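You operate a simulated robot arm through the tools that you are given. There is no shell and no other tool. Be economical: measure what you need, move in short steps, check, and stop when the job is done.

Carry out the task below with a simulated robot arm. There is one attempt and no reset: what you move stays moved.

TASK
Fetch the black grip and stand it on top of the grey tip on the top of the display table. Then fetch the red grip and stand it on top of the yellow tip. Then open the cleaner drawer. Do these in the order given. Set down upright: black grip, red grip.

Only the result counts: the job must be done as asked and must still hold three seconds after the hand-in. Knocking over, shifting, dropping, spilling or breaking anything else fails it.

THE ROBOT
A 7-joint arm with a two-finger parallel gripper on a trunk, on a base that drives. Base frame: it is fixed to the floor where the robot stands at the start and does not move with it; the origin is under the middle of the robot, x ahead of it, y to its left, z up; the surface under the hand at the start is at about z = 720. Units: mm, rad, N and s.
With the tool pointing down near the work surface it reaches from about 300 to 720 mm from the robot's upright axis, wherever it stands. Its first joint turns from -2.897 to 2.897 rad. Places, roughly: cleaner drawer [-9800, -3300, 900]; grey tip (5x5x5 cm) [600, 0, 700]; yellow tip (5x5x5 cm) [500, -2300, 1100]. Payload 1.57 kg.
The TCP is the grasp point between the finger pads, 30 mm short of the fingertips. In the tool frame z runs along the fingers and y along their closing line. Largest opening 80 mm; finger width 17, thickness 12; the body of the gripper, 40 by 82 mm, starts 80 mm behind the TCP.
Orientation is that of the tool frame in the base frame, as a unit quaternion [x, y, z, w]. With the fingers straight down and closing along the base's y, the tool's x points along the base's -x, its y along +y and its z along -z.

THE INTERFACE
- The arm moves only by the tool move_arm. Its argument "series" is one flat list of numbers, 7 for each row, row after row: the shift along the base's x, y, z in mm, then the turn, a rotation vector about the base's x, y, z in rad, then the closure, from 0 (fully open) to 1 (shut). In form: [x, y, z, wx, wy, wz, gripper, x, y, z, wx, wy, wz, gripper, ...]. A call has 1 to 8 rows; each row shifts and turns the commanded pose from where the row before left it. Rows are played at 5 a second. More than 50 mm and 0.15 rad between two rows, or a gripper value outside its range, and nothing of the call is played. A pose out of reach is approached as far as the arm can. The call stops where the force on the tool passes 40 N (or 10 N more than at its start, if that is more) or the arm is blocked; 0.2 s more then pass. The fingers move at their own pace (about 72 mm/s each) and stop on an object; they squeeze with about 36 N. The grip force told is the motor's: it shows also when the fingers shut on nothing. Time passes only in rows, and 0.2 s behind the last, so rows that do not move let the fingers close. It gives the time, the measured TCP pose, the force on the tool (base axes), the opening and the grip force at its end, in the units of the frame above (readings bear some noise), with the torque about the TCP (base axes, N m) and any sound that the robot's microphone picked up.
- Cameras (640 x 400 px; columns grow to the right, rows downward): "scene" is now at [-9.1, 121.5, 1378.7]; the picture's right is [-0.22, -0.98, 0.00], its down [-0.69, 0.16, -0.71] and it looks along [0.69, -0.16, -0.71] (base axes); focal length 254 px, centre (320, 200). "wrist" rides on the gripper at [72, -7, -122] in the tool frame; the picture's right is [0.09, 1.00, 0.00], its down [-0.84, 0.08, -0.54] and it looks along [-0.54, 0.05, 0.84] (tool axes); focal length 238 px, centre (320, 200). There is no depth. A picture from a camera that has moved, and an enlarged one, comes with that camera's place and axes in the base frame and with its lens.
- snapshot(camera): a new picture of that camera. No time passes.
- lift_body(by): slides the trunk up (or, below 0, down) by that many mm; the arm and the scene camera ride with it, the base frame stays. It gives what a move gives, with no picture.
- roll_base(legs): drives the robot by 1 to 6 legs, each [ahead, left, turn to the left] in mm, mm and rad, along the robot's own axes; the way and the turn of a leg run together, so that a leg with both is an arc; at most 1500 mm and 3.142 rad a leg. The arm and the cameras ride along, it lands a little off, and it stops where it bumps. It gives what a move gives.
- turn_head(pan, tilt): turns the head with the scene camera to pan (to the left, within 1.501 rad either way) and tilt (down, from -0.506 to 1.204), counted from straight ahead of the robot. It gives what a move gives.
- inspect(camera, box): a new picture of the part [left, top, right, bottom] of that camera's present view, enlarged. No time passes.
- job_done(): hands the job in; it is judged then, once.

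Work in short steps. Places have to be worked out from the pictures, the camera data and where the tool is seen: move nearer, look again, correct. Check each grasp and each placing, and mend what went wrong. You have 165 turns and 128 pictures in all, those below and enlarged ones among them. Open the gripper and draw the arm clear of the work before you hand the job in, unless the task says otherwise; then end with one line.

The tools are called after ">>>" as a command line: name --argument value ..., lists and objects as JSON in quotes. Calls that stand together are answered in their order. move_arm: Moves the arm, as the interface text tells. Its arguments: {"type":"object","properties":{"series":{"type":"array","items":{"type":"number"}}},"required":["series"]} The other tools are called the same way: lift_body (by) slides the trunk up or down; roll_base (legs) drives the base; turn_head (pan, tilt) turns the head that bears the scene camera; snapshot (camera) takes a picture; inspect (camera, box) takes an enlarged picture of a part of a camera's view; job_done () hands the job in.

At the start:

```text
clock: 0.0
eef_pos: [410.1, 34.5, 968.8]
tcp_rot: [0.0, 1.0, 0.0, 0.0]
contact_force: [-0.2, 0.8, -0.1]
ft_torque: [0.01, -0.03, -0.05]
width: 80.2
grip_force: 0.2
trunk travel left (down, up): [-50.0, 65.0]
robot x, y, heading: [-2.2, 1.3, 0.0]
head pan, tilt: [-0.222, 0.787]
```

scene: 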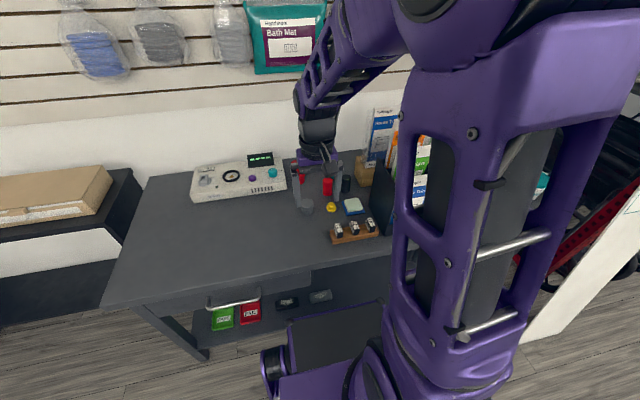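
wrist: 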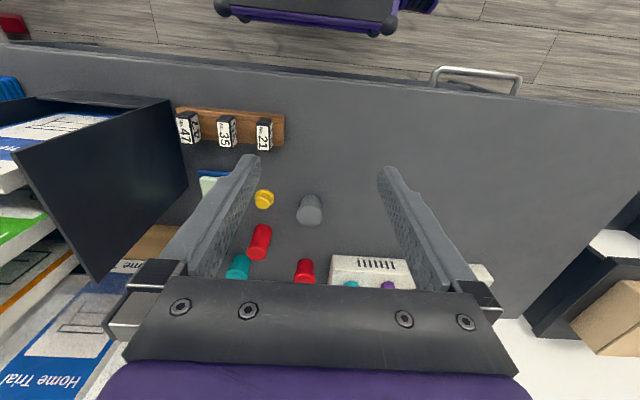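

The table holds small coloured pieces; I'll enlarge both views to identify them.

>>> inspect --camera "scene" --box '[270, 130, 430, 250]'

>>> inspect --camera "wrist" --box '[180, 100, 440, 290]'

```text
3.33 times, centred on (350, 190) of scene
camera zoom: at [-9.1, 121.5, 1378.7], right [-0.22, -0.98, 0.0], down [-0.69, 0.16, -0.71], along [0.69, -0.16, -0.71], focal length 847 px, centre (220, 233)
```

zoom: 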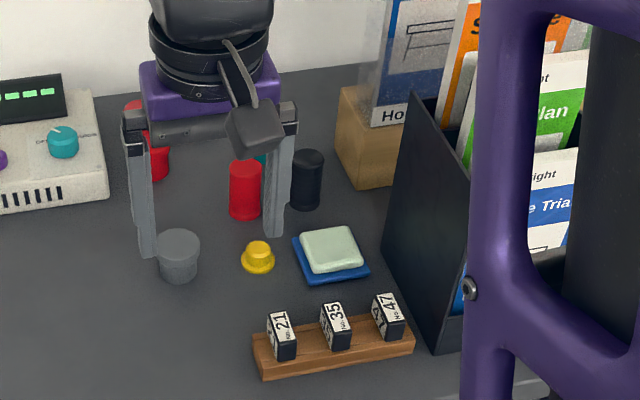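

```text
2.11 times, centred on (310, 195) of wrist
camera zoom: at [338.8, 27.8, 1089.8], right [-0.09, 1.0, 0.0], down [0.84, 0.08, 0.54], along [0.54, 0.05, -0.84], focal length 502 px, centre (341, 210)
```

zoom: 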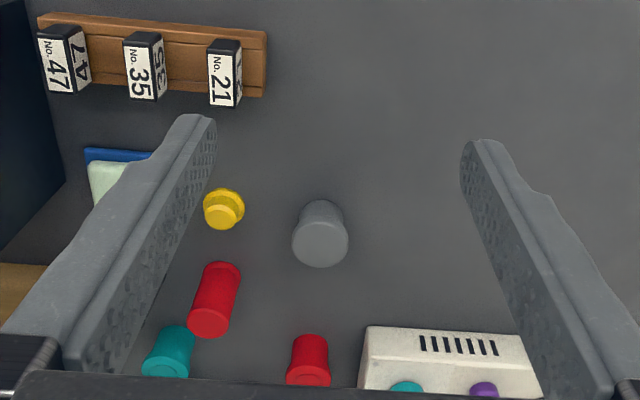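

Several coloured caps and cylinders are visible, two of them red. I'll move the hand forward a little to see the far ones.

>>> move_arm --series '[40, 0, 20, 0, 0, 0, 0, 40, 0, 0, 0, 0, 0, 0, 40, 0, 0, 0, 0, 0, 0]'

>>> snapshot --camera "wrist"

>>> snapshot --camera "scene"

```text
clock: 0.8
eef_pos: [529.8, 33.5, 988.2]
tcp_rot: [0.0, 1.0, 0.0, 0.0]
contact_force: [-0.9, 0.3, 0.1]
ft_torque: [0.04, -0.02, 0.0]
width: 80.3
grip_force: 0.1
trunk travel left (down, up): [-50.0, 65.0]
robot x, y, heading: [0.8, -1.6, 0.003]
head pan, tilt: [-0.222, 0.787]
```

```text
123 pictures are left
camera wrist: at [459.0, 27.7, 1110.3], right [-0.09, 1.0, 0.0], down [0.84, 0.08, 0.54], along [0.54, 0.05, -0.84], focal length 238 px, centre (320, 200)
```

wrist: 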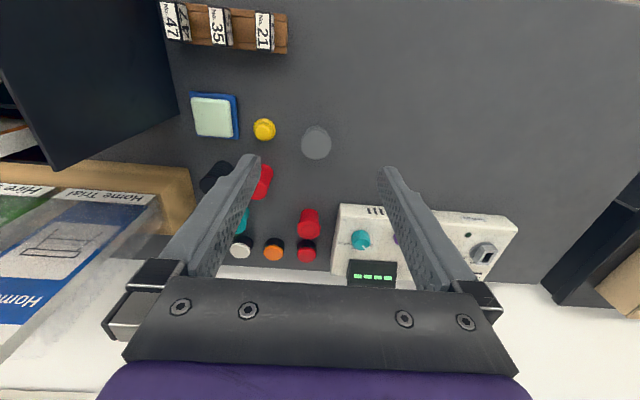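

```text
122 pictures are left
camera scene: at [-9.3, 121.5, 1378.6], right [-0.22, -0.98, 0.0], down [-0.69, 0.16, -0.71], along [0.69, -0.16, -0.71], focal length 254 px, centre (320, 200)
```

scene: 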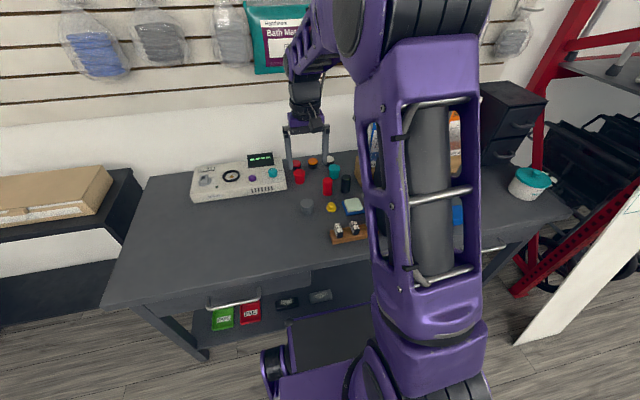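

The hand now shows more pieces at the back. I'll enlarge them.

>>> inspect --camera "wrist" --box '[180, 80, 360, 270]'

>>> inspect --camera "scene" --box '[280, 145, 380, 225]'

```text
2.11 times, centred on (270, 175) of wrist
camera zoom: at [459.0, 27.7, 1110.3], right [-0.09, 1.0, 0.0], down [0.84, 0.08, 0.54], along [0.54, 0.05, -0.84], focal length 502 px, centre (425, 253)
```

zoom: 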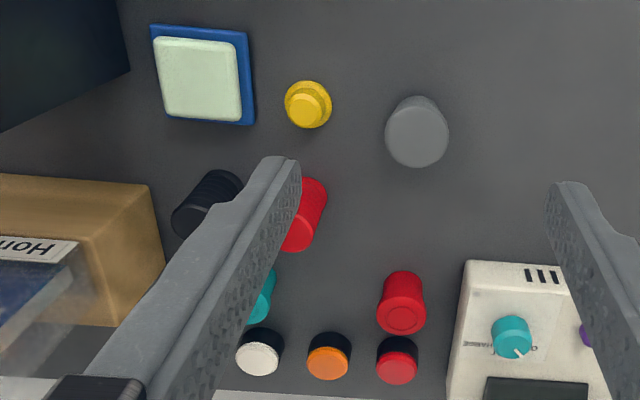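

```text
5.00 times, centred on (330, 185) of scene
camera zoom: at [-9.3, 121.5, 1378.6], right [-0.22, -0.98, 0.0], down [-0.69, 0.16, -0.71], along [0.69, -0.16, -0.71], focal length 1270 px, centre (270, 275)
```

zoom: 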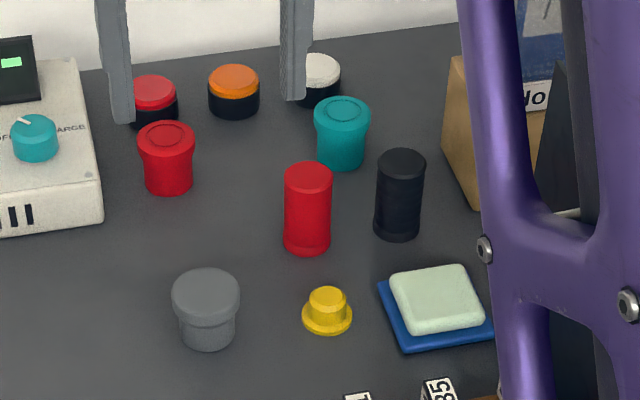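

I take the tall red and black cylinders as the grips, with black at about (657,-130) and its top at z≈786. The grey tip is at about (578,30), and the wide yellow tip must be off to the right. I'll move above the black grip with the fingers half closed so they clear its neighbours.

>>> move_arm --series '[25, -32, -10, 0, 0, 0, 0.2, 25, -33, -20, 0, 0, 0, 0.3, 25, -33, -20, 0, 0, 0, 0.3, 25, -33, -20, 0, 0, 0, 0.3, 27, -33, -18, 0, 0, 0, 0.3]'

>>> snapshot --camera "wrist"

>>> snapshot --camera "scene"

```text
clock: 2.0
eef_pos: [656.7, -131.4, 899.0]
tcp_rot: [0.0, 1.0, 0.0, 0.001]
contact_force: [-0.2, 1.0, 0.4]
ft_torque: [-0.02, 0.0, -0.04]
width: 55.9
grip_force: 0.2
trunk travel left (down, up): [-50.0, 65.0]
robot x, y, heading: [-3.0, -2.5, -0.002]
head pan, tilt: [-0.222, 0.787]
```

```text
119 pictures are left
camera wrist: at [585.7, -137.4, 1022.1], right [-0.09, 1.0, 0.0], down [0.84, 0.08, 0.54], along [0.54, 0.05, -0.84], focal length 238 px, centre (320, 200)
```

wrist: 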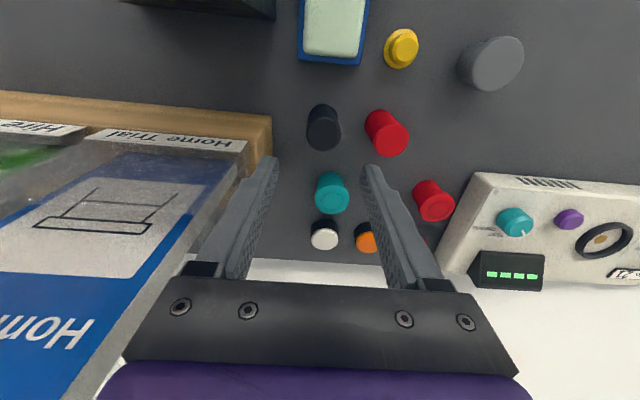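

```text
118 pictures are left
camera scene: at [-9.3, 121.6, 1378.7], right [-0.22, -0.98, 0.0], down [-0.69, 0.16, -0.71], along [0.69, -0.16, -0.71], focal length 254 px, centre (320, 200)
```

scene: 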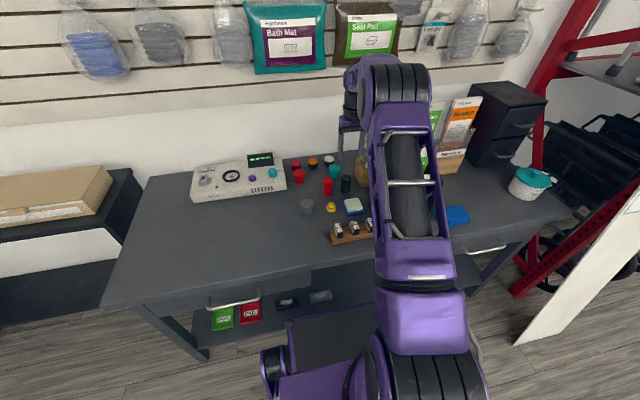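

The black grip is under the tool at about (656,-127), and the box edge is at y≈-180. I'll shift 4 mm in y and go down to z≈765.

>>> move_arm --series '[0, 4, -30, 0, 0, 0, 0.33, 0, 0, -30, 0, 0, 0, 0.33, 0, 0, -30, 0, 0, 0, 0.33, 0, 0, -20, 0, 0, 0, 0.33]'

>>> snapshot --camera "wrist"

>>> inspect --camera "scene" --box '[280, 120, 440, 220]'

```text
clock: 3.0
eef_pos: [658.1, -125.2, 789.3]
tcp_rot: [-0.001, 1.0, -0.001, 0.0]
contact_force: [0.6, 0.3, 0.2]
ft_torque: [0.05, 0.02, 0.02]
width: 53.4
grip_force: 0.1
trunk travel left (down, up): [-50.0, 65.0]
robot x, y, heading: [1.5, 0.3, -0.004]
head pan, tilt: [-0.222, 0.787]
```

```text
117 pictures are left
camera wrist: at [586.1, -132.0, 911.9], right [-0.09, 1.0, 0.0], down [0.84, 0.08, 0.54], along [0.54, 0.05, -0.84], focal length 238 px, centre (320, 200)
```

wrist: 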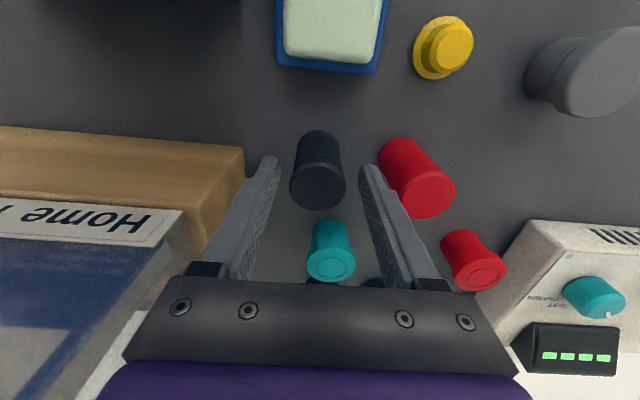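

```text
4.00 times, centred on (360, 170) of scene
camera zoom: at [-9.2, 121.5, 1378.7], right [-0.22, -0.98, 0.0], down [-0.69, 0.16, -0.71], along [0.69, -0.16, -0.71], focal length 1016 px, centre (160, 320)
```

zoom: 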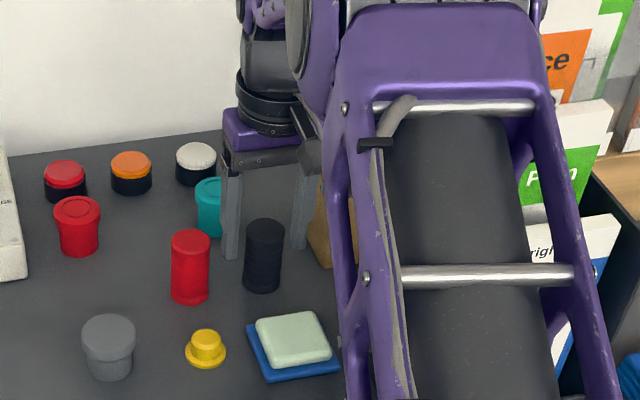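

The tool is centred over the black grip within a couple of mm. I'll go down and close.

>>> move_arm --series '[-1, 0, -15, 0, 0, 0, 0.33, 0, 0, -12, 0, 0, 0, 0.33, 0, 0, 0, 0, 0, 0, 1, 0, 0, 0, 0, 0, 0, 1, 0, 0, 0, 0, 0, 0, 1]'

>>> snapshot --camera "wrist"

```text
clock: 4.2
eef_pos: [656.0, -126.1, 763.2]
tcp_rot: [0.0, 1.0, 0.0, 0.0]
contact_force: [0.2, -0.1, 0.5]
ft_torque: [0.0, -0.01, 0.0]
width: 34.7
grip_force: 35.7
trunk travel left (down, up): [-50.0, 65.0]
robot x, y, heading: [1.8, -0.6, 0.005]
head pan, tilt: [-0.222, 0.787]
```

```text
115 pictures are left
camera wrist: at [584.7, -132.3, 884.9], right [-0.09, 1.0, 0.0], down [0.84, 0.08, 0.54], along [0.54, 0.05, -0.84], focal length 238 px, centre (320, 200)
```

wrist: 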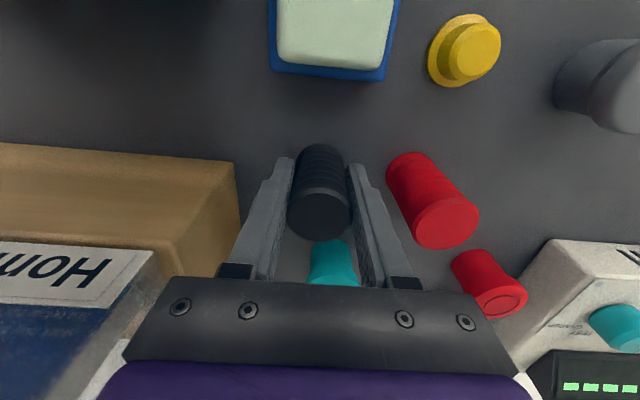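

Gripped at 34.7 mm. I'll lift straight up and move toward a point just in front of the grey tip.

>>> move_arm --series '[0, 0, 30, 0, 0, 0, 1, 0, 0, 40, 0, 0, 0, 1, 0, 0, 40, 0, 0, 0, 1, -20, 35, 0, 0, 0, 0, 1, -20, 40, 0, 0, 0, 0, 1, -18, 40, 0, 0, 0, 0, 1, -18, 40, 0, 0, 0, 0, 1]'

>>> snapshot --camera "wrist"

>>> inspect --camera "scene" --box '[240, 120, 400, 220]'

```text
clock: 5.8
eef_pos: [579.2, 28.6, 873.7]
tcp_rot: [0.0, 1.0, 0.001, 0.0]
contact_force: [-0.5, -1.2, -0.6]
ft_torque: [0.01, 0.01, -0.01]
width: 34.5
grip_force: 35.8
trunk travel left (down, up): [-50.0, 65.0]
robot x, y, heading: [-1.6, 1.5, 0.003]
head pan, tilt: [-0.222, 0.787]
```

```text
114 pictures are left
camera wrist: at [508.8, 21.9, 995.2], right [-0.09, 1.0, 0.0], down [0.84, 0.08, 0.54], along [0.54, 0.05, -0.84], focal length 238 px, centre (320, 200)
```

wrist: 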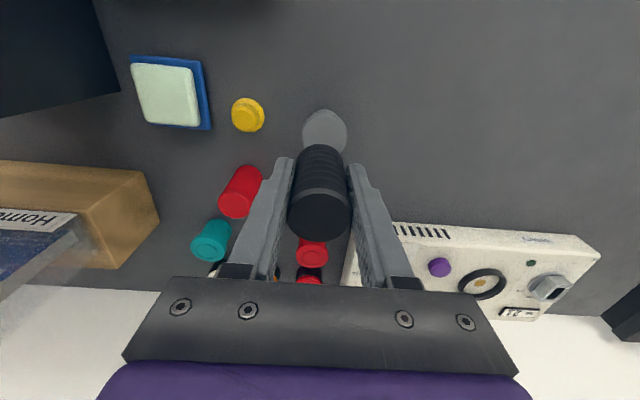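

```text
4.00 times, centred on (320, 170) of scene
camera zoom: at [-9.0, 121.3, 1378.7], right [-0.22, -0.98, 0.0], down [-0.69, 0.16, -0.71], along [0.69, -0.15, -0.71], focal length 1016 px, centre (320, 320)
```

zoom: 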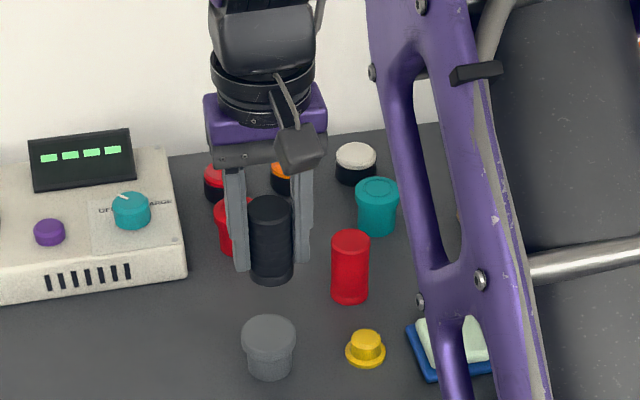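

I estimate the grey tip centre at about (580,32). I'll shift +4 in y, lower to leave about 20 mm of gap, and look again.

>>> move_arm --series '[1, 4, -20, 0, 0, 0, 1, 0, 0, -18, 0, 0, 0, 1]'

>>> inspect --camera "wrist" --box '[240, 80, 400, 250]'

>>> inspect --camera "scene" --box '[260, 150, 360, 230]'

```text
clock: 6.4
eef_pos: [582.0, 32.4, 833.9]
tcp_rot: [0.0, 1.0, -0.001, 0.0]
contact_force: [-0.2, 0.7, -0.6]
ft_torque: [0.03, 0.0, -0.01]
width: 34.9
grip_force: 36.8
trunk travel left (down, up): [-50.0, 65.0]
robot x, y, heading: [-1.7, -0.1, 0.001]
head pan, tilt: [-0.222, 0.787]
```

```text
2.35 times, centred on (320, 165) of wrist
camera zoom: at [510.1, 26.4, 956.9], right [-0.09, 1.0, 0.0], down [0.84, 0.08, 0.54], along [0.54, 0.05, -0.84], focal length 561 px, centre (320, 282)
```

zoom: 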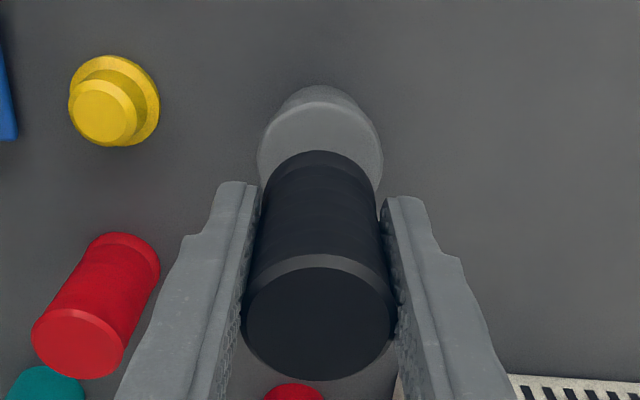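

```text
5.00 times, centred on (310, 190) of scene
camera zoom: at [-9.1, 121.5, 1378.7], right [-0.22, -0.98, 0.0], down [-0.69, 0.16, -0.71], along [0.69, -0.16, -0.71], focal length 1270 px, centre (370, 250)
```

zoom: 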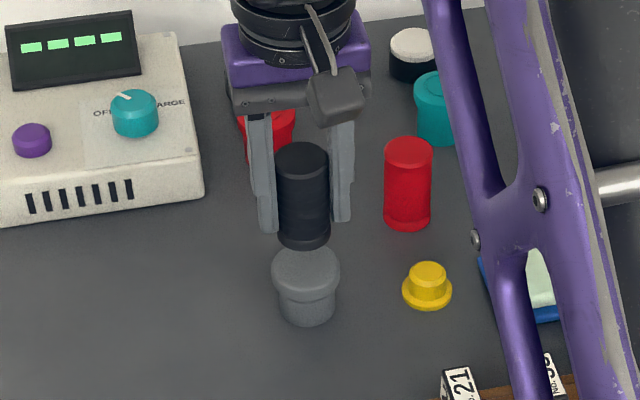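

The two views agree if the tip's top is at z≈757, with its centre near (584,32). I'll shift +2 in x and lower to just above contact.

>>> move_arm --series '[2, 0, -12, 0, 0, 0, 1, 0, 0, -12, 0, 0, 0, 1]'

>>> inspect --camera "wrist" --box '[240, 80, 400, 250]'

>>> inspect --camera "scene" --box '[280, 170, 330, 220]'

```text
clock: 7.0
eef_pos: [581.9, 32.2, 811.3]
tcp_rot: [0.0, 1.0, 0.0, 0.0]
contact_force: [-0.8, 0.4, 0.4]
ft_torque: [-0.01, -0.05, -0.01]
width: 34.7
grip_force: 35.8
trunk travel left (down, up): [-50.0, 65.0]
robot x, y, heading: [1.7, -0.9, 0.003]
head pan, tilt: [-0.222, 0.787]
```

```text
2.35 times, centred on (320, 165) of wrist
camera zoom: at [511.8, 26.4, 932.7], right [-0.09, 1.0, 0.0], down [0.84, 0.08, 0.54], along [0.54, 0.05, -0.84], focal length 561 px, centre (320, 282)
```

zoom: 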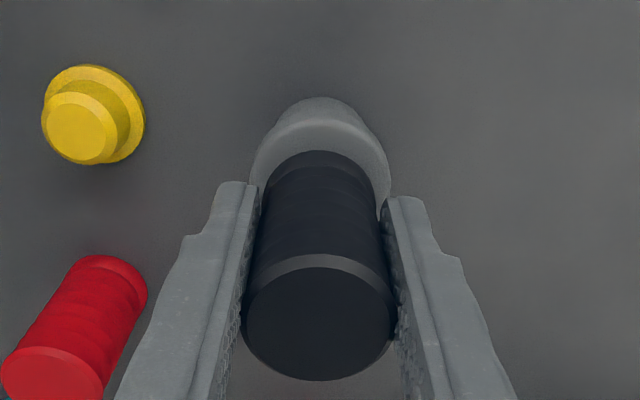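

```text
8.00 times, centred on (305, 195) of scene
camera zoom: at [-9.2, 121.5, 1378.7], right [-0.22, -0.98, 0.0], down [-0.69, 0.16, -0.71], along [0.69, -0.16, -0.71], focal length 2033 px, centre (440, 240)
```

zoom: 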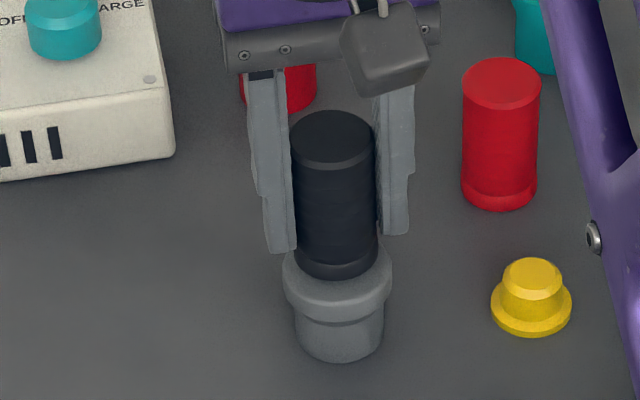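

The alignment looks right, with about 9 mm of gap. I'll lower in small steps and feel for contact.

>>> move_arm --series '[0, 0, -4, 0, 0, 0, 1, 0, 0, -2, 0, 0, 0, 1, 0, 0, -1, 0, 0, 0, 1, 0, 0, -1, 0, 0, 0, 1, 0, 0, 0, 0, 0, 0, 1]'

>>> inspect --camera "scene" --box '[280, 170, 330, 220]'

```text
clock: 8.2
eef_pos: [582.8, 31.8, 805.7]
tcp_rot: [0.0, 1.0, 0.0, 0.002]
contact_force: [-4.7, -0.5, 20.3]
ft_torque: [-0.08, 0.29, -0.01]
width: 34.6
grip_force: 36.4
trunk travel left (down, up): [-50.0, 65.0]
robot x, y, heading: [-2.6, -2.5, -0.002]
head pan, tilt: [-0.222, 0.787]
```

```text
8.00 times, centred on (305, 195) of scene
camera zoom: at [-10.8, 121.3, 1378.9], right [-0.22, -0.98, 0.0], down [-0.69, 0.16, -0.71], along [0.69, -0.15, -0.71], focal length 2033 px, centre (440, 240)
```

zoom: 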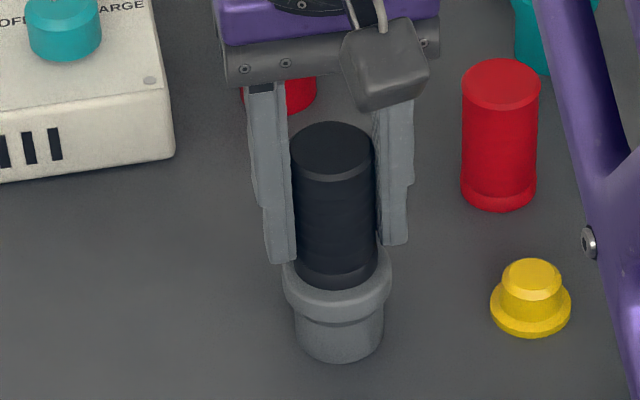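

There is 20 N of contact, so the grip is seated on the tip. I'll ease up 1 mm, release and rise.

>>> move_arm --series '[0, 0, 1.2, 0, 0, 0, 1, 0, 0, 0, 0, 0, 0, 1]'

>>> move_arm --series '[0, 0, 0, 0, 0, 0, 0.5, 0, 0, 0, 0, 0, 0, 0.35, 0, 0, 0, 0, 0, 0, 0.3, 0, 0, 15, 0, 0, 0, 0.3, 0, 0, 30, 0, 0, 0, 0.3, 0, 0, 40, 0, 0, 0, 0.3]'

>>> inspect --camera "scene" --box '[280, 150, 360, 220]'

>>> snapshot --camera "wrist"

```text
clock: 8.8
eef_pos: [584.1, 32.6, 804.4]
tcp_rot: [0.0, 1.0, 0.0, 0.001]
contact_force: [0.3, -1.1, 17.0]
ft_torque: [-0.04, -0.01, -0.01]
width: 34.7
grip_force: 36.1
trunk travel left (down, up): [-50.0, 65.0]
robot x, y, heading: [1.9, -1.3, 0.0]
head pan, tilt: [-0.222, 0.787]
```

```text
clock: 10.2
eef_pos: [584.0, 32.4, 889.6]
tcp_rot: [0.0, 1.0, -0.001, 0.0]
contact_force: [-0.5, -0.4, 0.5]
ft_torque: [-0.03, 0.0, 0.01]
width: 56.2
grip_force: 0.0
trunk travel left (down, up): [-50.0, 65.0]
robot x, y, heading: [-3.7, 1.4, 0.001]
head pan, tilt: [-0.222, 0.787]
```

```text
5.71 times, centred on (320, 185) of scene
camera zoom: at [-8.9, 121.5, 1378.6], right [-0.22, -0.98, 0.0], down [-0.69, 0.16, -0.71], along [0.69, -0.16, -0.71], focal length 1452 px, centre (320, 286)
```

zoom: 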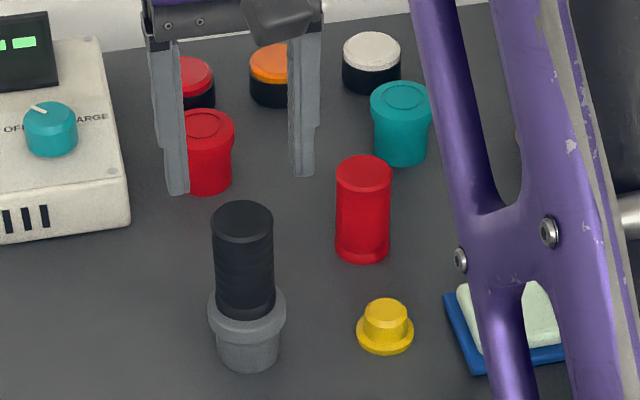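

```text
106 pictures are left
camera wrist: at [512.4, 26.6, 1011.0], right [-0.09, 1.0, 0.0], down [0.84, 0.08, 0.54], along [0.54, 0.05, -0.84], focal length 238 px, centre (320, 200)
```

wrist: 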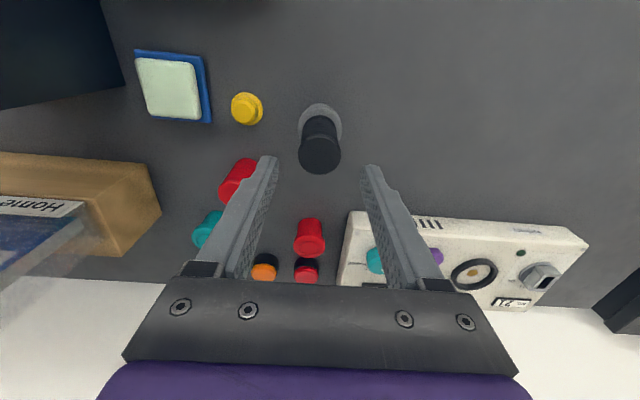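

The black grip stands on the grey tip. Before fetching red, I'll find the yellow tip by turning the head right.

>>> turn_head --pan -1.35 --tilt 0.2

>>> snapshot --camera "scene"

```text
clock: 11.6
eef_pos: [585.0, 33.1, 889.1]
tcp_rot: [0.0, 1.0, -0.001, -0.001]
contact_force: [0.2, 0.8, -0.8]
ft_torque: [0.01, -0.01, 0.02]
width: 55.9
grip_force: 0.0
trunk travel left (down, up): [-50.0, 65.0]
robot x, y, heading: [2.6, 1.3, 0.003]
head pan, tilt: [-1.349, 0.201]
```

```text
105 pictures are left
camera scene: at [-67.9, 48.4, 1431.2], right [-0.98, -0.22, 0.0], down [-0.04, 0.19, -0.98], along [0.22, -0.96, -0.2], focal length 254 px, centre (320, 200)
```

scene: 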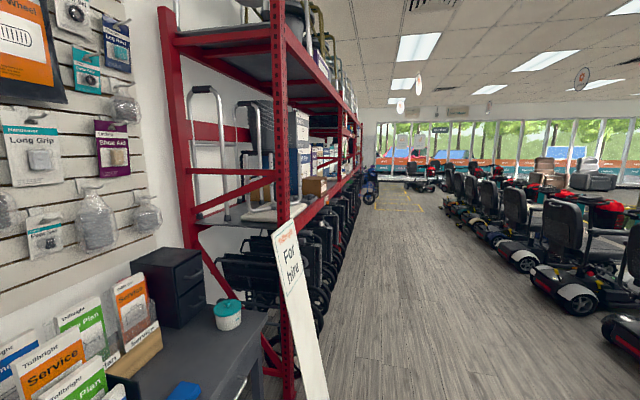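

The yellow tip should be on the red rack near pixel (316,185). I'll enlarge that spot.

>>> inspect --camera "scene" --box '[240, 130, 370, 240]'

```text
3.64 times, centred on (305, 185) of scene
camera zoom: at [-67.9, 48.4, 1431.2], right [-0.98, -0.22, 0.0], down [-0.04, 0.19, -0.98], along [0.22, -0.96, -0.2], focal length 924 px, centre (374, 254)
```

zoom: 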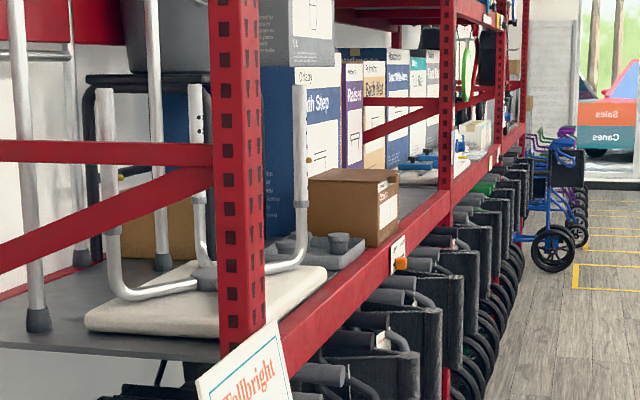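

The tip is likely hidden behind the cardboard box on the shelf; I'll look for it when there. Now I'll move above the red grip.

>>> turn_head --pan -0.222 --tilt 0.787

>>> move_arm --series '[24, -31, 0, 0, 0, 0, 0.3, 24, -31, 0, 0, 0, 0, 0.3, 24, -31, -10, 0, 0, 0, 0.3]'

>>> snapshot --camera "wrist"

>>> inspect --camera "scene" --box '[280, 150, 360, 220]'

```text
clock: 12.9
eef_pos: [583.0, 32.1, 889.0]
tcp_rot: [0.0, 1.0, -0.001, 0.0]
contact_force: [-0.4, 0.7, -0.3]
ft_torque: [-0.01, -0.03, 0.02]
width: 55.9
grip_force: 0.0
trunk travel left (down, up): [-50.0, 65.0]
robot x, y, heading: [1.6, 0.2, 0.001]
head pan, tilt: [-0.222, 0.787]
```

```text
clock: 13.7
eef_pos: [655.6, -60.7, 877.6]
tcp_rot: [0.001, 1.0, 0.0, 0.0]
contact_force: [-0.4, -0.3, -0.2]
ft_torque: [-0.01, 0.0, -0.03]
width: 56.2
grip_force: 0.1
trunk travel left (down, up): [-50.0, 65.0]
robot x, y, heading: [-0.8, -1.1, -0.001]
head pan, tilt: [-0.222, 0.787]
```

```text
103 pictures are left
camera wrist: at [583.9, -66.4, 1000.1], right [-0.09, 1.0, 0.0], down [0.84, 0.08, 0.54], along [0.54, 0.05, -0.84], focal length 238 px, centre (320, 200)
```

wrist: 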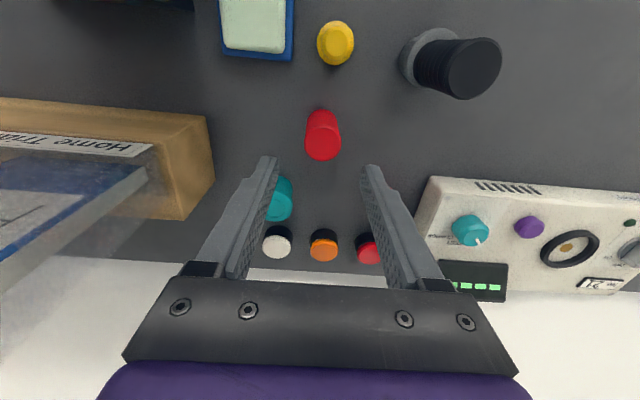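

```text
5.71 times, centred on (320, 185) of scene
camera zoom: at [-9.4, 121.6, 1378.6], right [-0.22, -0.98, 0.0], down [-0.69, 0.16, -0.71], along [0.69, -0.16, -0.71], focal length 1452 px, centre (320, 286)
```

zoom: 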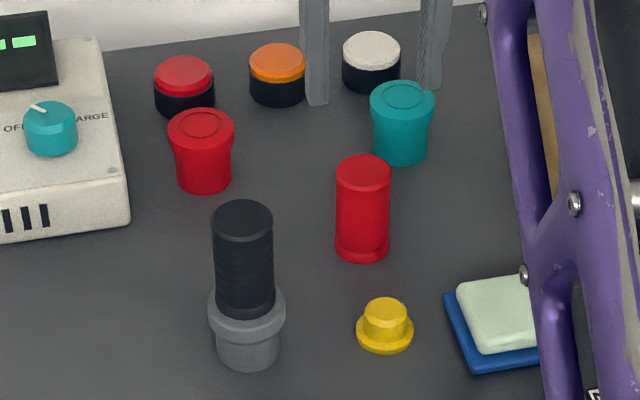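

The red grip is at about (657,-57). I'll shift +3 in y, descend to z≈764 and close.

>>> move_arm --series '[0.5, 3, -30, 0, 0, 0, 0.3, 0, 0, -30, 0, 0, 0, 0.3, 0, 0, -30, 0, 0, 0, 0.3, 0, 0, -24, 0, 0, 0, 0.3, 0, 0, 0, 0, 0, 0, 0.3]'

>>> snapshot --camera "wrist"

```text
clock: 14.9
eef_pos: [657.3, -56.5, 763.9]
tcp_rot: [0.001, 1.0, 0.0, 0.001]
contact_force: [-0.5, -0.5, 0.6]
ft_torque: [-0.02, 0.01, -0.03]
width: 56.2
grip_force: 0.1
trunk travel left (down, up): [-50.0, 65.0]
robot x, y, heading: [-0.3, -1.6, -0.002]
head pan, tilt: [-0.222, 0.787]
```

```text
101 pictures are left
camera wrist: at [584.7, -63.2, 886.8], right [-0.09, 1.0, 0.0], down [0.84, 0.08, 0.54], along [0.54, 0.05, -0.84], focal length 238 px, centre (320, 200)
```

wrist: 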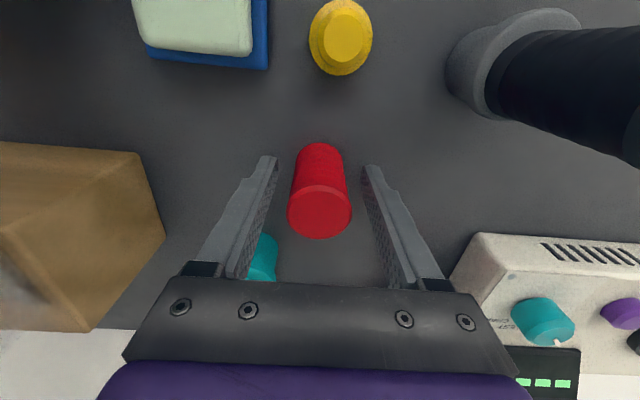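

The red grip is centred between the fingers. I'll close and lift.

>>> move_arm --series '[0, 0, 0, 0, 0, 0, 1, 0, 0, 0, 0, 0, 0, 1, 0, 0, 0, 0, 0, 0, 1, 0, 0, 30, 0, 0, 0, 1, 0, 0, 40, 0, 0, 0, 1, 0, 0, 40, 0, 0, 0, 1, 0, 0, 40, 0, 0, 0, 1, 0, 0, 40, 0, 0, 0, 1]'

>>> snapshot --camera "wrist"

```text
clock: 16.7
eef_pos: [655.5, -58.1, 955.6]
tcp_rot: [-0.001, 1.0, 0.0, 0.0]
contact_force: [-0.4, 0.3, -1.4]
ft_torque: [0.01, 0.02, 0.05]
width: 34.9
grip_force: 36.2
trunk travel left (down, up): [-50.0, 65.0]
robot x, y, heading: [0.7, -2.5, -0.001]
head pan, tilt: [-0.222, 0.787]
```

```text
100 pictures are left
camera wrist: at [585.2, -64.0, 1077.7], right [-0.09, 1.0, 0.0], down [0.84, 0.08, 0.54], along [0.54, 0.05, -0.84], focal length 238 px, centre (320, 200)
```

wrist: 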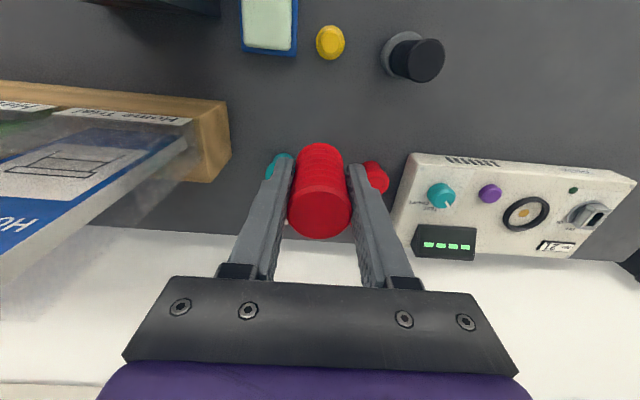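

Red is held at 34.9 mm. I'll draw the arm in and raise it before driving.

>>> move_arm --series '[-45, 0, 15, 0, 0, 0, 1, -45, 0, 15, 0, 0, 0, 1, -45, 0, 15, 0, 0, 0, 1, -45, 0, 15, 0, 0, 0, 1, -45, 10, 15, 0, 0, 0, 1, -20, 10, 30, 0, 0, 0, 1, 0, 10, 40, 0, 0, 0, 1, 0, 10, 40, 0, 0, 0, 1]'

>>> turn_head --pan -1.5 --tilt 0.5

>>> snapshot --camera "scene"

```text
clock: 18.5
eef_pos: [409.4, -16.4, 1139.9]
tcp_rot: [0.0, 1.0, 0.0, 0.0]
contact_force: [-0.1, -0.4, -1.0]
ft_torque: [0.0, 0.01, 0.03]
width: 34.8
grip_force: 36.4
trunk travel left (down, up): [-50.0, 65.0]
robot x, y, heading: [-3.7, -3.3, -0.003]
head pan, tilt: [-0.222, 0.787]
```

```text
clock: 19.9
eef_pos: [410.6, -18.1, 1138.2]
tcp_rot: [0.001, 1.0, 0.0, 0.0]
contact_force: [0.4, 0.1, 0.3]
ft_torque: [-0.03, 0.0, -0.01]
width: 35.0
grip_force: 35.4
trunk travel left (down, up): [-50.0, 65.0]
robot x, y, heading: [-2.3, 2.9, 0.006]
head pan, tilt: [-1.499, 0.499]
```

```text
99 pictures are left
camera scene: at [-81.8, 48.6, 1403.6], right [-1.0, -0.07, 0.0], down [-0.03, 0.48, -0.88], along [0.06, -0.88, -0.48], focal length 254 px, centre (320, 200)
```

scene: 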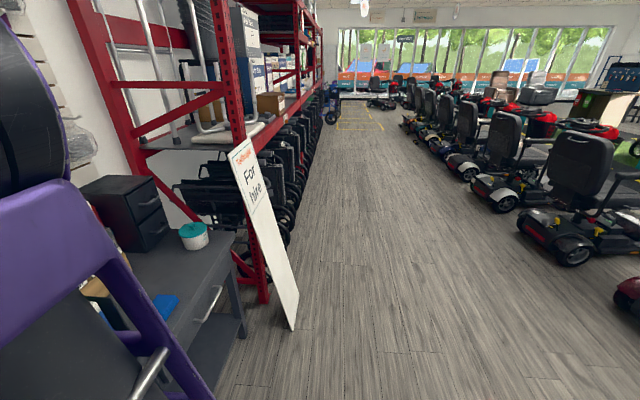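

The aisle is clear, with the sign's foot near (150,-910) and the rack front at x≈370. I'll back up 400 mm and strafe right to y≈-2300.

>>> roll_base --legs '[[-400, 0, 0], [0, -1150, 0], [0, -1150, 0]]'

>>> turn_head --pan -0.2 --tilt 0.3

>>> snapshot --camera "scene"

>>> snapshot --camera "wrist"

```text
clock: 44.4
eef_pos: [32.0, -2330.7, 1139.8]
tcp_rot: [-0.002, 1.0, 0.001, 0.0]
contact_force: [-0.5, 0.4, -1.6]
ft_torque: [-0.02, 0.0, -0.01]
width: 34.8
grip_force: 35.8
trunk travel left (down, up): [-50.0, 65.0]
robot x, y, heading: [-374.5, -2317.7, 0.004]
head pan, tilt: [-1.499, 0.499]
```

```text
clock: 45.9
eef_pos: [31.4, -2330.6, 1139.8]
tcp_rot: [-0.002, 1.0, 0.001, 0.0]
contact_force: [0.9, 0.2, 0.0]
ft_torque: [-0.01, 0.01, 0.01]
width: 34.8
grip_force: 36.1
trunk travel left (down, up): [-50.0, 65.0]
robot x, y, heading: [-375.8, -2317.5, 0.009]
head pan, tilt: [-0.201, 0.3]
```

```text
98 pictures are left
camera scene: at [-374.9, -2196.1, 1422.0], right [-0.2, -0.98, 0.0], down [-0.29, 0.06, -0.96], along [0.94, -0.19, -0.3], focal length 254 px, centre (320, 200)
```

scene: 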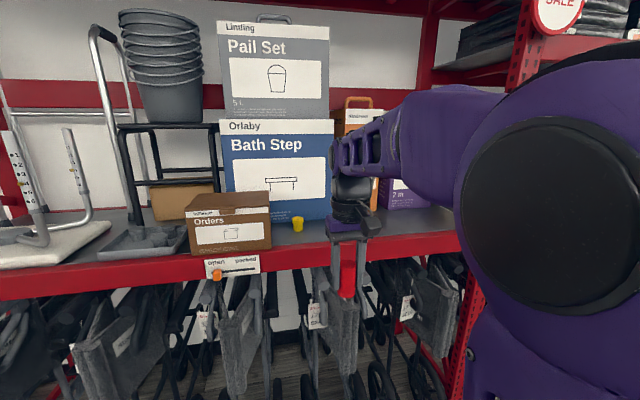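

```text
97 pictures are left
camera wrist: at [-39.1, -2337.8, 1261.3], right [-0.1, 1.0, 0.0], down [0.84, 0.08, 0.54], along [0.54, 0.05, -0.84], focal length 238 px, centre (320, 200)
```

wrist: 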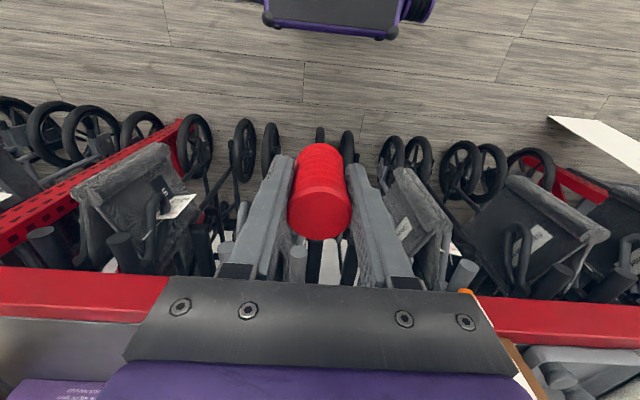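

The yellow tip is on the shelf between the "Orders" box and the open shelf. I'll zoom in.

>>> inspect --camera "scene" --box '[180, 170, 400, 300]'

```text
2.91 times, centred on (290, 235) of scene
camera zoom: at [-374.9, -2196.1, 1422.0], right [-0.2, -0.98, 0.0], down [-0.29, 0.06, -0.96], along [0.94, -0.19, -0.3], focal length 739 px, centre (407, 98)
```

zoom: 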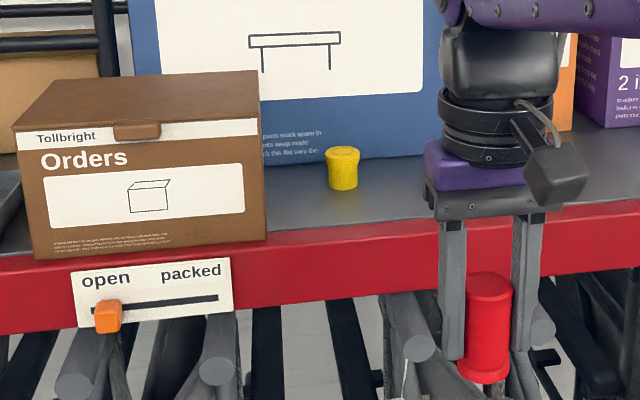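

The tip is at roughly (470,-2287) on a shelf at z≈1035, with open space around it. I'll raise the arm and drive closer.

>>> move_arm --series '[0, 0, 35, 0, 0, 0, 1, 0, 0, 35, 0, 0, 0, 1]'

>>> roll_base --legs '[[270, 0, 0]]'

>>> turn_head --pan -0.2 --tilt 0.6

>>> snapshot --camera "scene"

>>> snapshot --camera "wrist"

```text
clock: 46.5
eef_pos: [33.1, -2331.0, 1211.4]
tcp_rot: [-0.001, 1.0, 0.0, 0.001]
contact_force: [0.0, -0.4, 1.4]
ft_torque: [0.0, -0.01, 0.0]
width: 34.8
grip_force: 36.1
trunk travel left (down, up): [-50.0, 65.0]
robot x, y, heading: [-380.8, -2316.1, 0.001]
head pan, tilt: [-0.201, 0.3]
```

```text
clock: 48.4
eef_pos: [303.0, -2330.2, 1210.2]
tcp_rot: [-0.002, 1.0, 0.0, 0.0]
contact_force: [-0.7, 0.3, -0.7]
ft_torque: [0.0, 0.0, 0.0]
width: 34.8
grip_force: 36.5
trunk travel left (down, up): [-50.0, 65.0]
robot x, y, heading: [-106.0, -2319.0, 0.002]
head pan, tilt: [-0.201, 0.3]
```

```text
clock: 49.2
eef_pos: [304.9, -2330.5, 1210.7]
tcp_rot: [-0.002, 1.0, 0.0, 0.001]
contact_force: [0.3, 0.3, 0.1]
ft_torque: [-0.01, 0.02, 0.0]
width: 34.6
grip_force: 35.2
trunk travel left (down, up): [-50.0, 65.0]
robot x, y, heading: [-105.5, -2315.9, 0.0]
head pan, tilt: [-0.201, 0.6]
```

```text
95 pictures are left
camera scene: at [-108.7, -2193.9, 1394.5], right [-0.2, -0.98, 0.0], down [-0.55, 0.11, -0.83], along [0.81, -0.16, -0.56], focal length 254 px, centre (320, 200)
```

scene: 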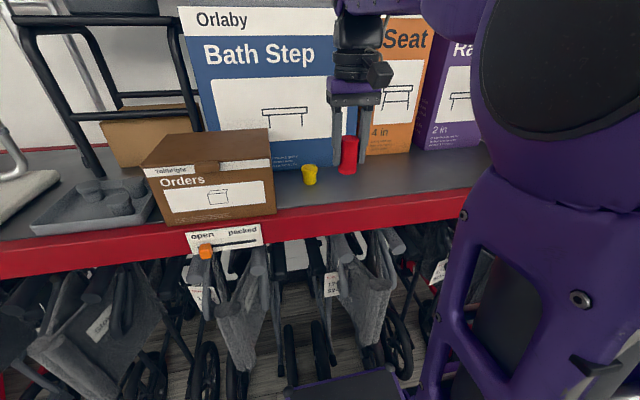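

```text
94 pictures are left
camera wrist: at [232.3, -2336.5, 1332.1], right [-0.1, 1.0, 0.0], down [0.84, 0.08, 0.54], along [0.54, 0.05, -0.84], focal length 238 px, centre (320, 200)
```

wrist: 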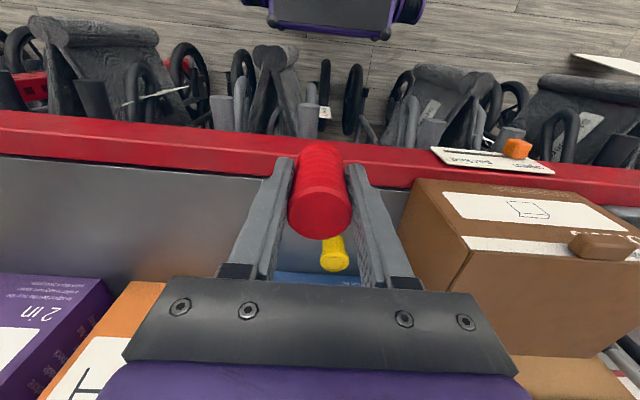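

Triangulating the three views puts the tip base at about (534,-2287,1016). I'll move above it with clearance and look again.

>>> move_arm --series '[40, 9, 0, 0, 0, 0, 1, 40, 9, 0, 0, 0, 0, 1, 40, 9, -10, 0, 0, 0, 1, 40, 8, -10, 0, 0, 0, 1, 40, 8, -10, 0, 0, 0, 1, 0, 0, 0, 0, 0, 0, 1]'

>>> snapshot --camera "scene"

>>> snapshot --camera "wrist"

```text
clock: 50.6
eef_pos: [505.1, -2286.2, 1180.2]
tcp_rot: [-0.003, 1.0, 0.0, 0.0]
contact_force: [-0.3, 1.0, -1.0]
ft_torque: [0.01, 0.03, 0.01]
width: 34.7
grip_force: 35.8
trunk travel left (down, up): [-50.0, 65.0]
robot x, y, heading: [-106.0, -2317.6, 0.005]
head pan, tilt: [-0.201, 0.6]
```

```text
93 pictures are left
camera scene: at [-108.4, -2193.9, 1394.5], right [-0.2, -0.98, 0.0], down [-0.55, 0.11, -0.82], along [0.81, -0.16, -0.57], focal length 254 px, centre (320, 200)
```

scene: 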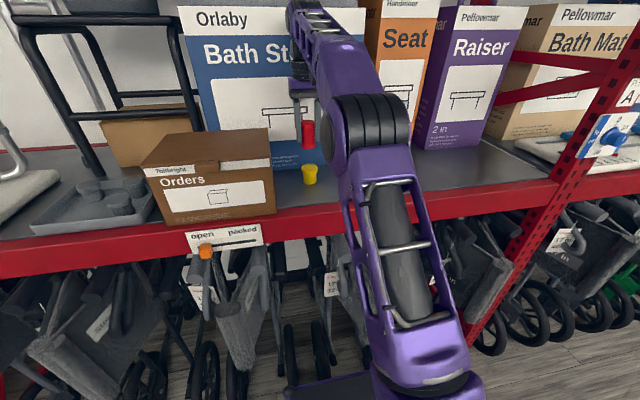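

```text
92 pictures are left
camera wrist: at [434.1, -2291.9, 1301.7], right [-0.1, 1.0, 0.0], down [0.84, 0.08, 0.54], along [0.54, 0.05, -0.84], focal length 238 px, centre (320, 200)
```

wrist: 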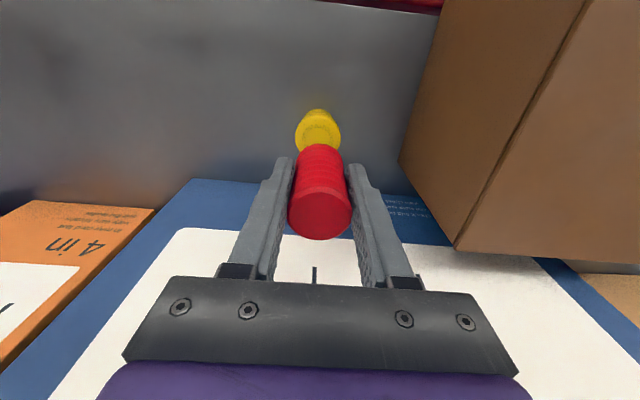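

The wrist view suggests the tip is near x≈510. I'll zoom in on both views to settle it.

>>> inspect --camera "scene" --box '[270, 110, 350, 200]'

>>> inspect --camera "wrist" --box '[270, 90, 370, 190]'

```text
4.44 times, centred on (310, 155) of scene
camera zoom: at [-108.4, -2193.9, 1394.5], right [-0.2, -0.98, 0.0], down [-0.55, 0.11, -0.82], along [0.81, -0.16, -0.57], focal length 1129 px, centre (364, 400)
```

zoom: 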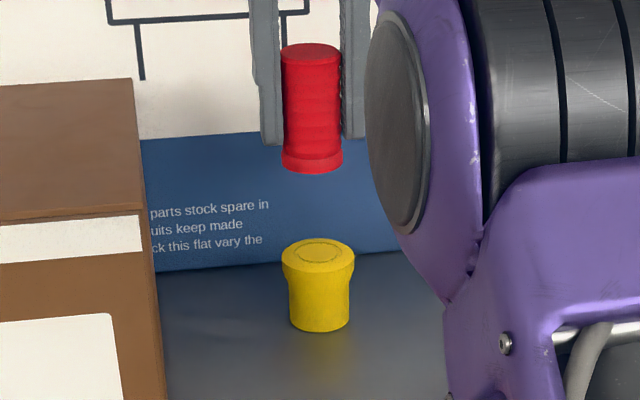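

```text
4.00 times, centred on (320, 140) of wrist
camera zoom: at [434.1, -2291.9, 1301.7], right [-0.1, 1.0, 0.0], down [0.84, 0.08, 0.54], along [0.54, 0.05, -0.84], focal length 953 px, centre (320, 440)
```

zoom: 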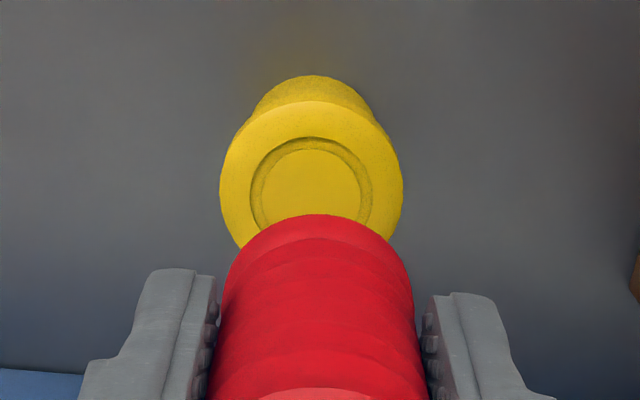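

The refined tip top is (509,-2286,1072), so contact should come at TCP z≈1115. I'll shift +4 in x and lower to 1132.

>>> move_arm --series '[4, 0, -20, 0, 0, 0, 1, 0, 0, -20, 0, 0, 0, 1, 0, 0, -8, 0, 0, 0, 1, 0, 0, 0, 0, 0, 0, 1]'

>>> inspect --camera "scene" --box '[270, 110, 350, 200]'

>>> inspect --camera "wrist" --box '[270, 90, 370, 190]'

```text
clock: 51.6
eef_pos: [508.0, -2285.4, 1132.1]
tcp_rot: [-0.002, 1.0, 0.0, 0.0]
contact_force: [0.4, 0.1, -1.0]
ft_torque: [-0.03, 0.02, -0.01]
width: 34.6
grip_force: 35.9
trunk travel left (down, up): [-50.0, 65.0]
robot x, y, heading: [-108.0, -2314.5, 0.005]
head pan, tilt: [-0.201, 0.6]
```

```text
4.44 times, centred on (310, 155) of scene
camera zoom: at [-108.7, -2193.9, 1394.5], right [-0.2, -0.98, 0.0], down [-0.55, 0.11, -0.83], along [0.81, -0.16, -0.56], focal length 1129 px, centre (364, 400)
```

zoom: 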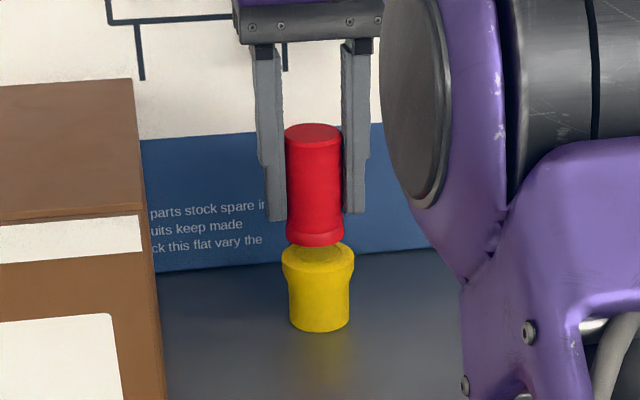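

```text
4.00 times, centred on (320, 140) of wrist
camera zoom: at [436.5, -2292.6, 1253.7], right [-0.1, 1.0, 0.0], down [0.84, 0.08, 0.54], along [0.54, 0.05, -0.84], focal length 953 px, centre (320, 440)
```

zoom: 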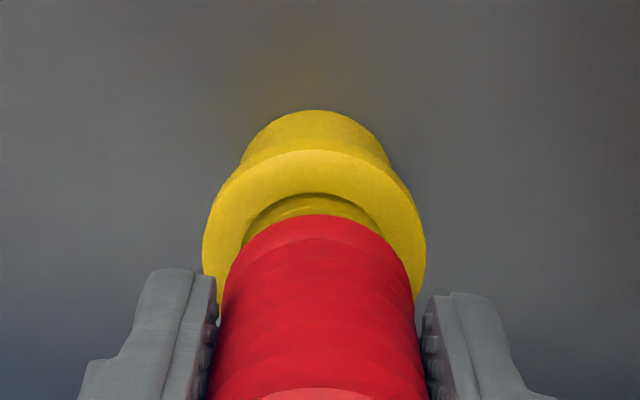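

Alignment is good, with a 1.5 mm correction needed in y. I'll lower toward contact.

>>> move_arm --series '[0, -1.5, -6, 0, 0, 0, 1, 0, 0, -4, 0, 0, 0, 1, 0, 0, -2, 0, 0, 0, 1, 0, 0, -1, 0, 0, 0, 1, 0, 0, -1, 0, 0, 0, 1, 0, 0, 0, 0, 0, 0, 1]'

>>> inspect --camera "scene" --box '[270, 110, 350, 200]'

>>> inspect --camera "wrist" --box '[270, 90, 370, 190]'

```text
clock: 53.0
eef_pos: [507.4, -2288.1, 1120.2]
tcp_rot: [-0.001, 1.0, 0.001, 0.004]
contact_force: [3.2, 1.3, 15.2]
ft_torque: [0.08, -0.11, 0.0]
width: 35.0
grip_force: 36.1
trunk travel left (down, up): [-50.0, 65.0]
robot x, y, heading: [-106.8, -2318.4, -0.0]
head pan, tilt: [-0.201, 0.6]
```

```text
4.44 times, centred on (310, 155) of scene
camera zoom: at [-109.6, -2193.8, 1394.7], right [-0.2, -0.98, 0.0], down [-0.55, 0.11, -0.83], along [0.81, -0.16, -0.56], focal length 1129 px, centre (364, 400)
```

zoom: 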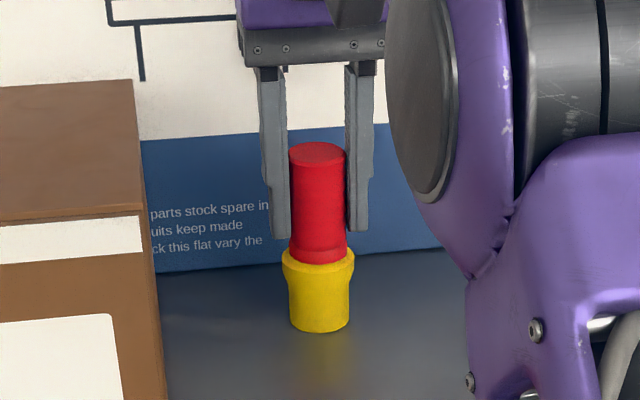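

```text
4.00 times, centred on (320, 140) of wrist
camera zoom: at [435.4, -2294.5, 1242.1], right [-0.1, 1.0, 0.0], down [0.83, 0.08, 0.55], along [0.54, 0.05, -0.84], focal length 953 px, centre (320, 440)
```

zoom: 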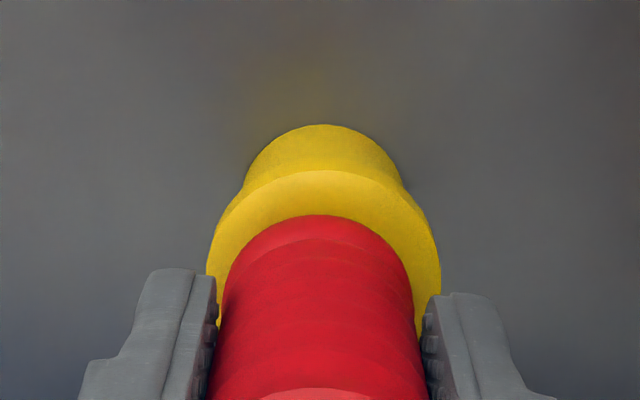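

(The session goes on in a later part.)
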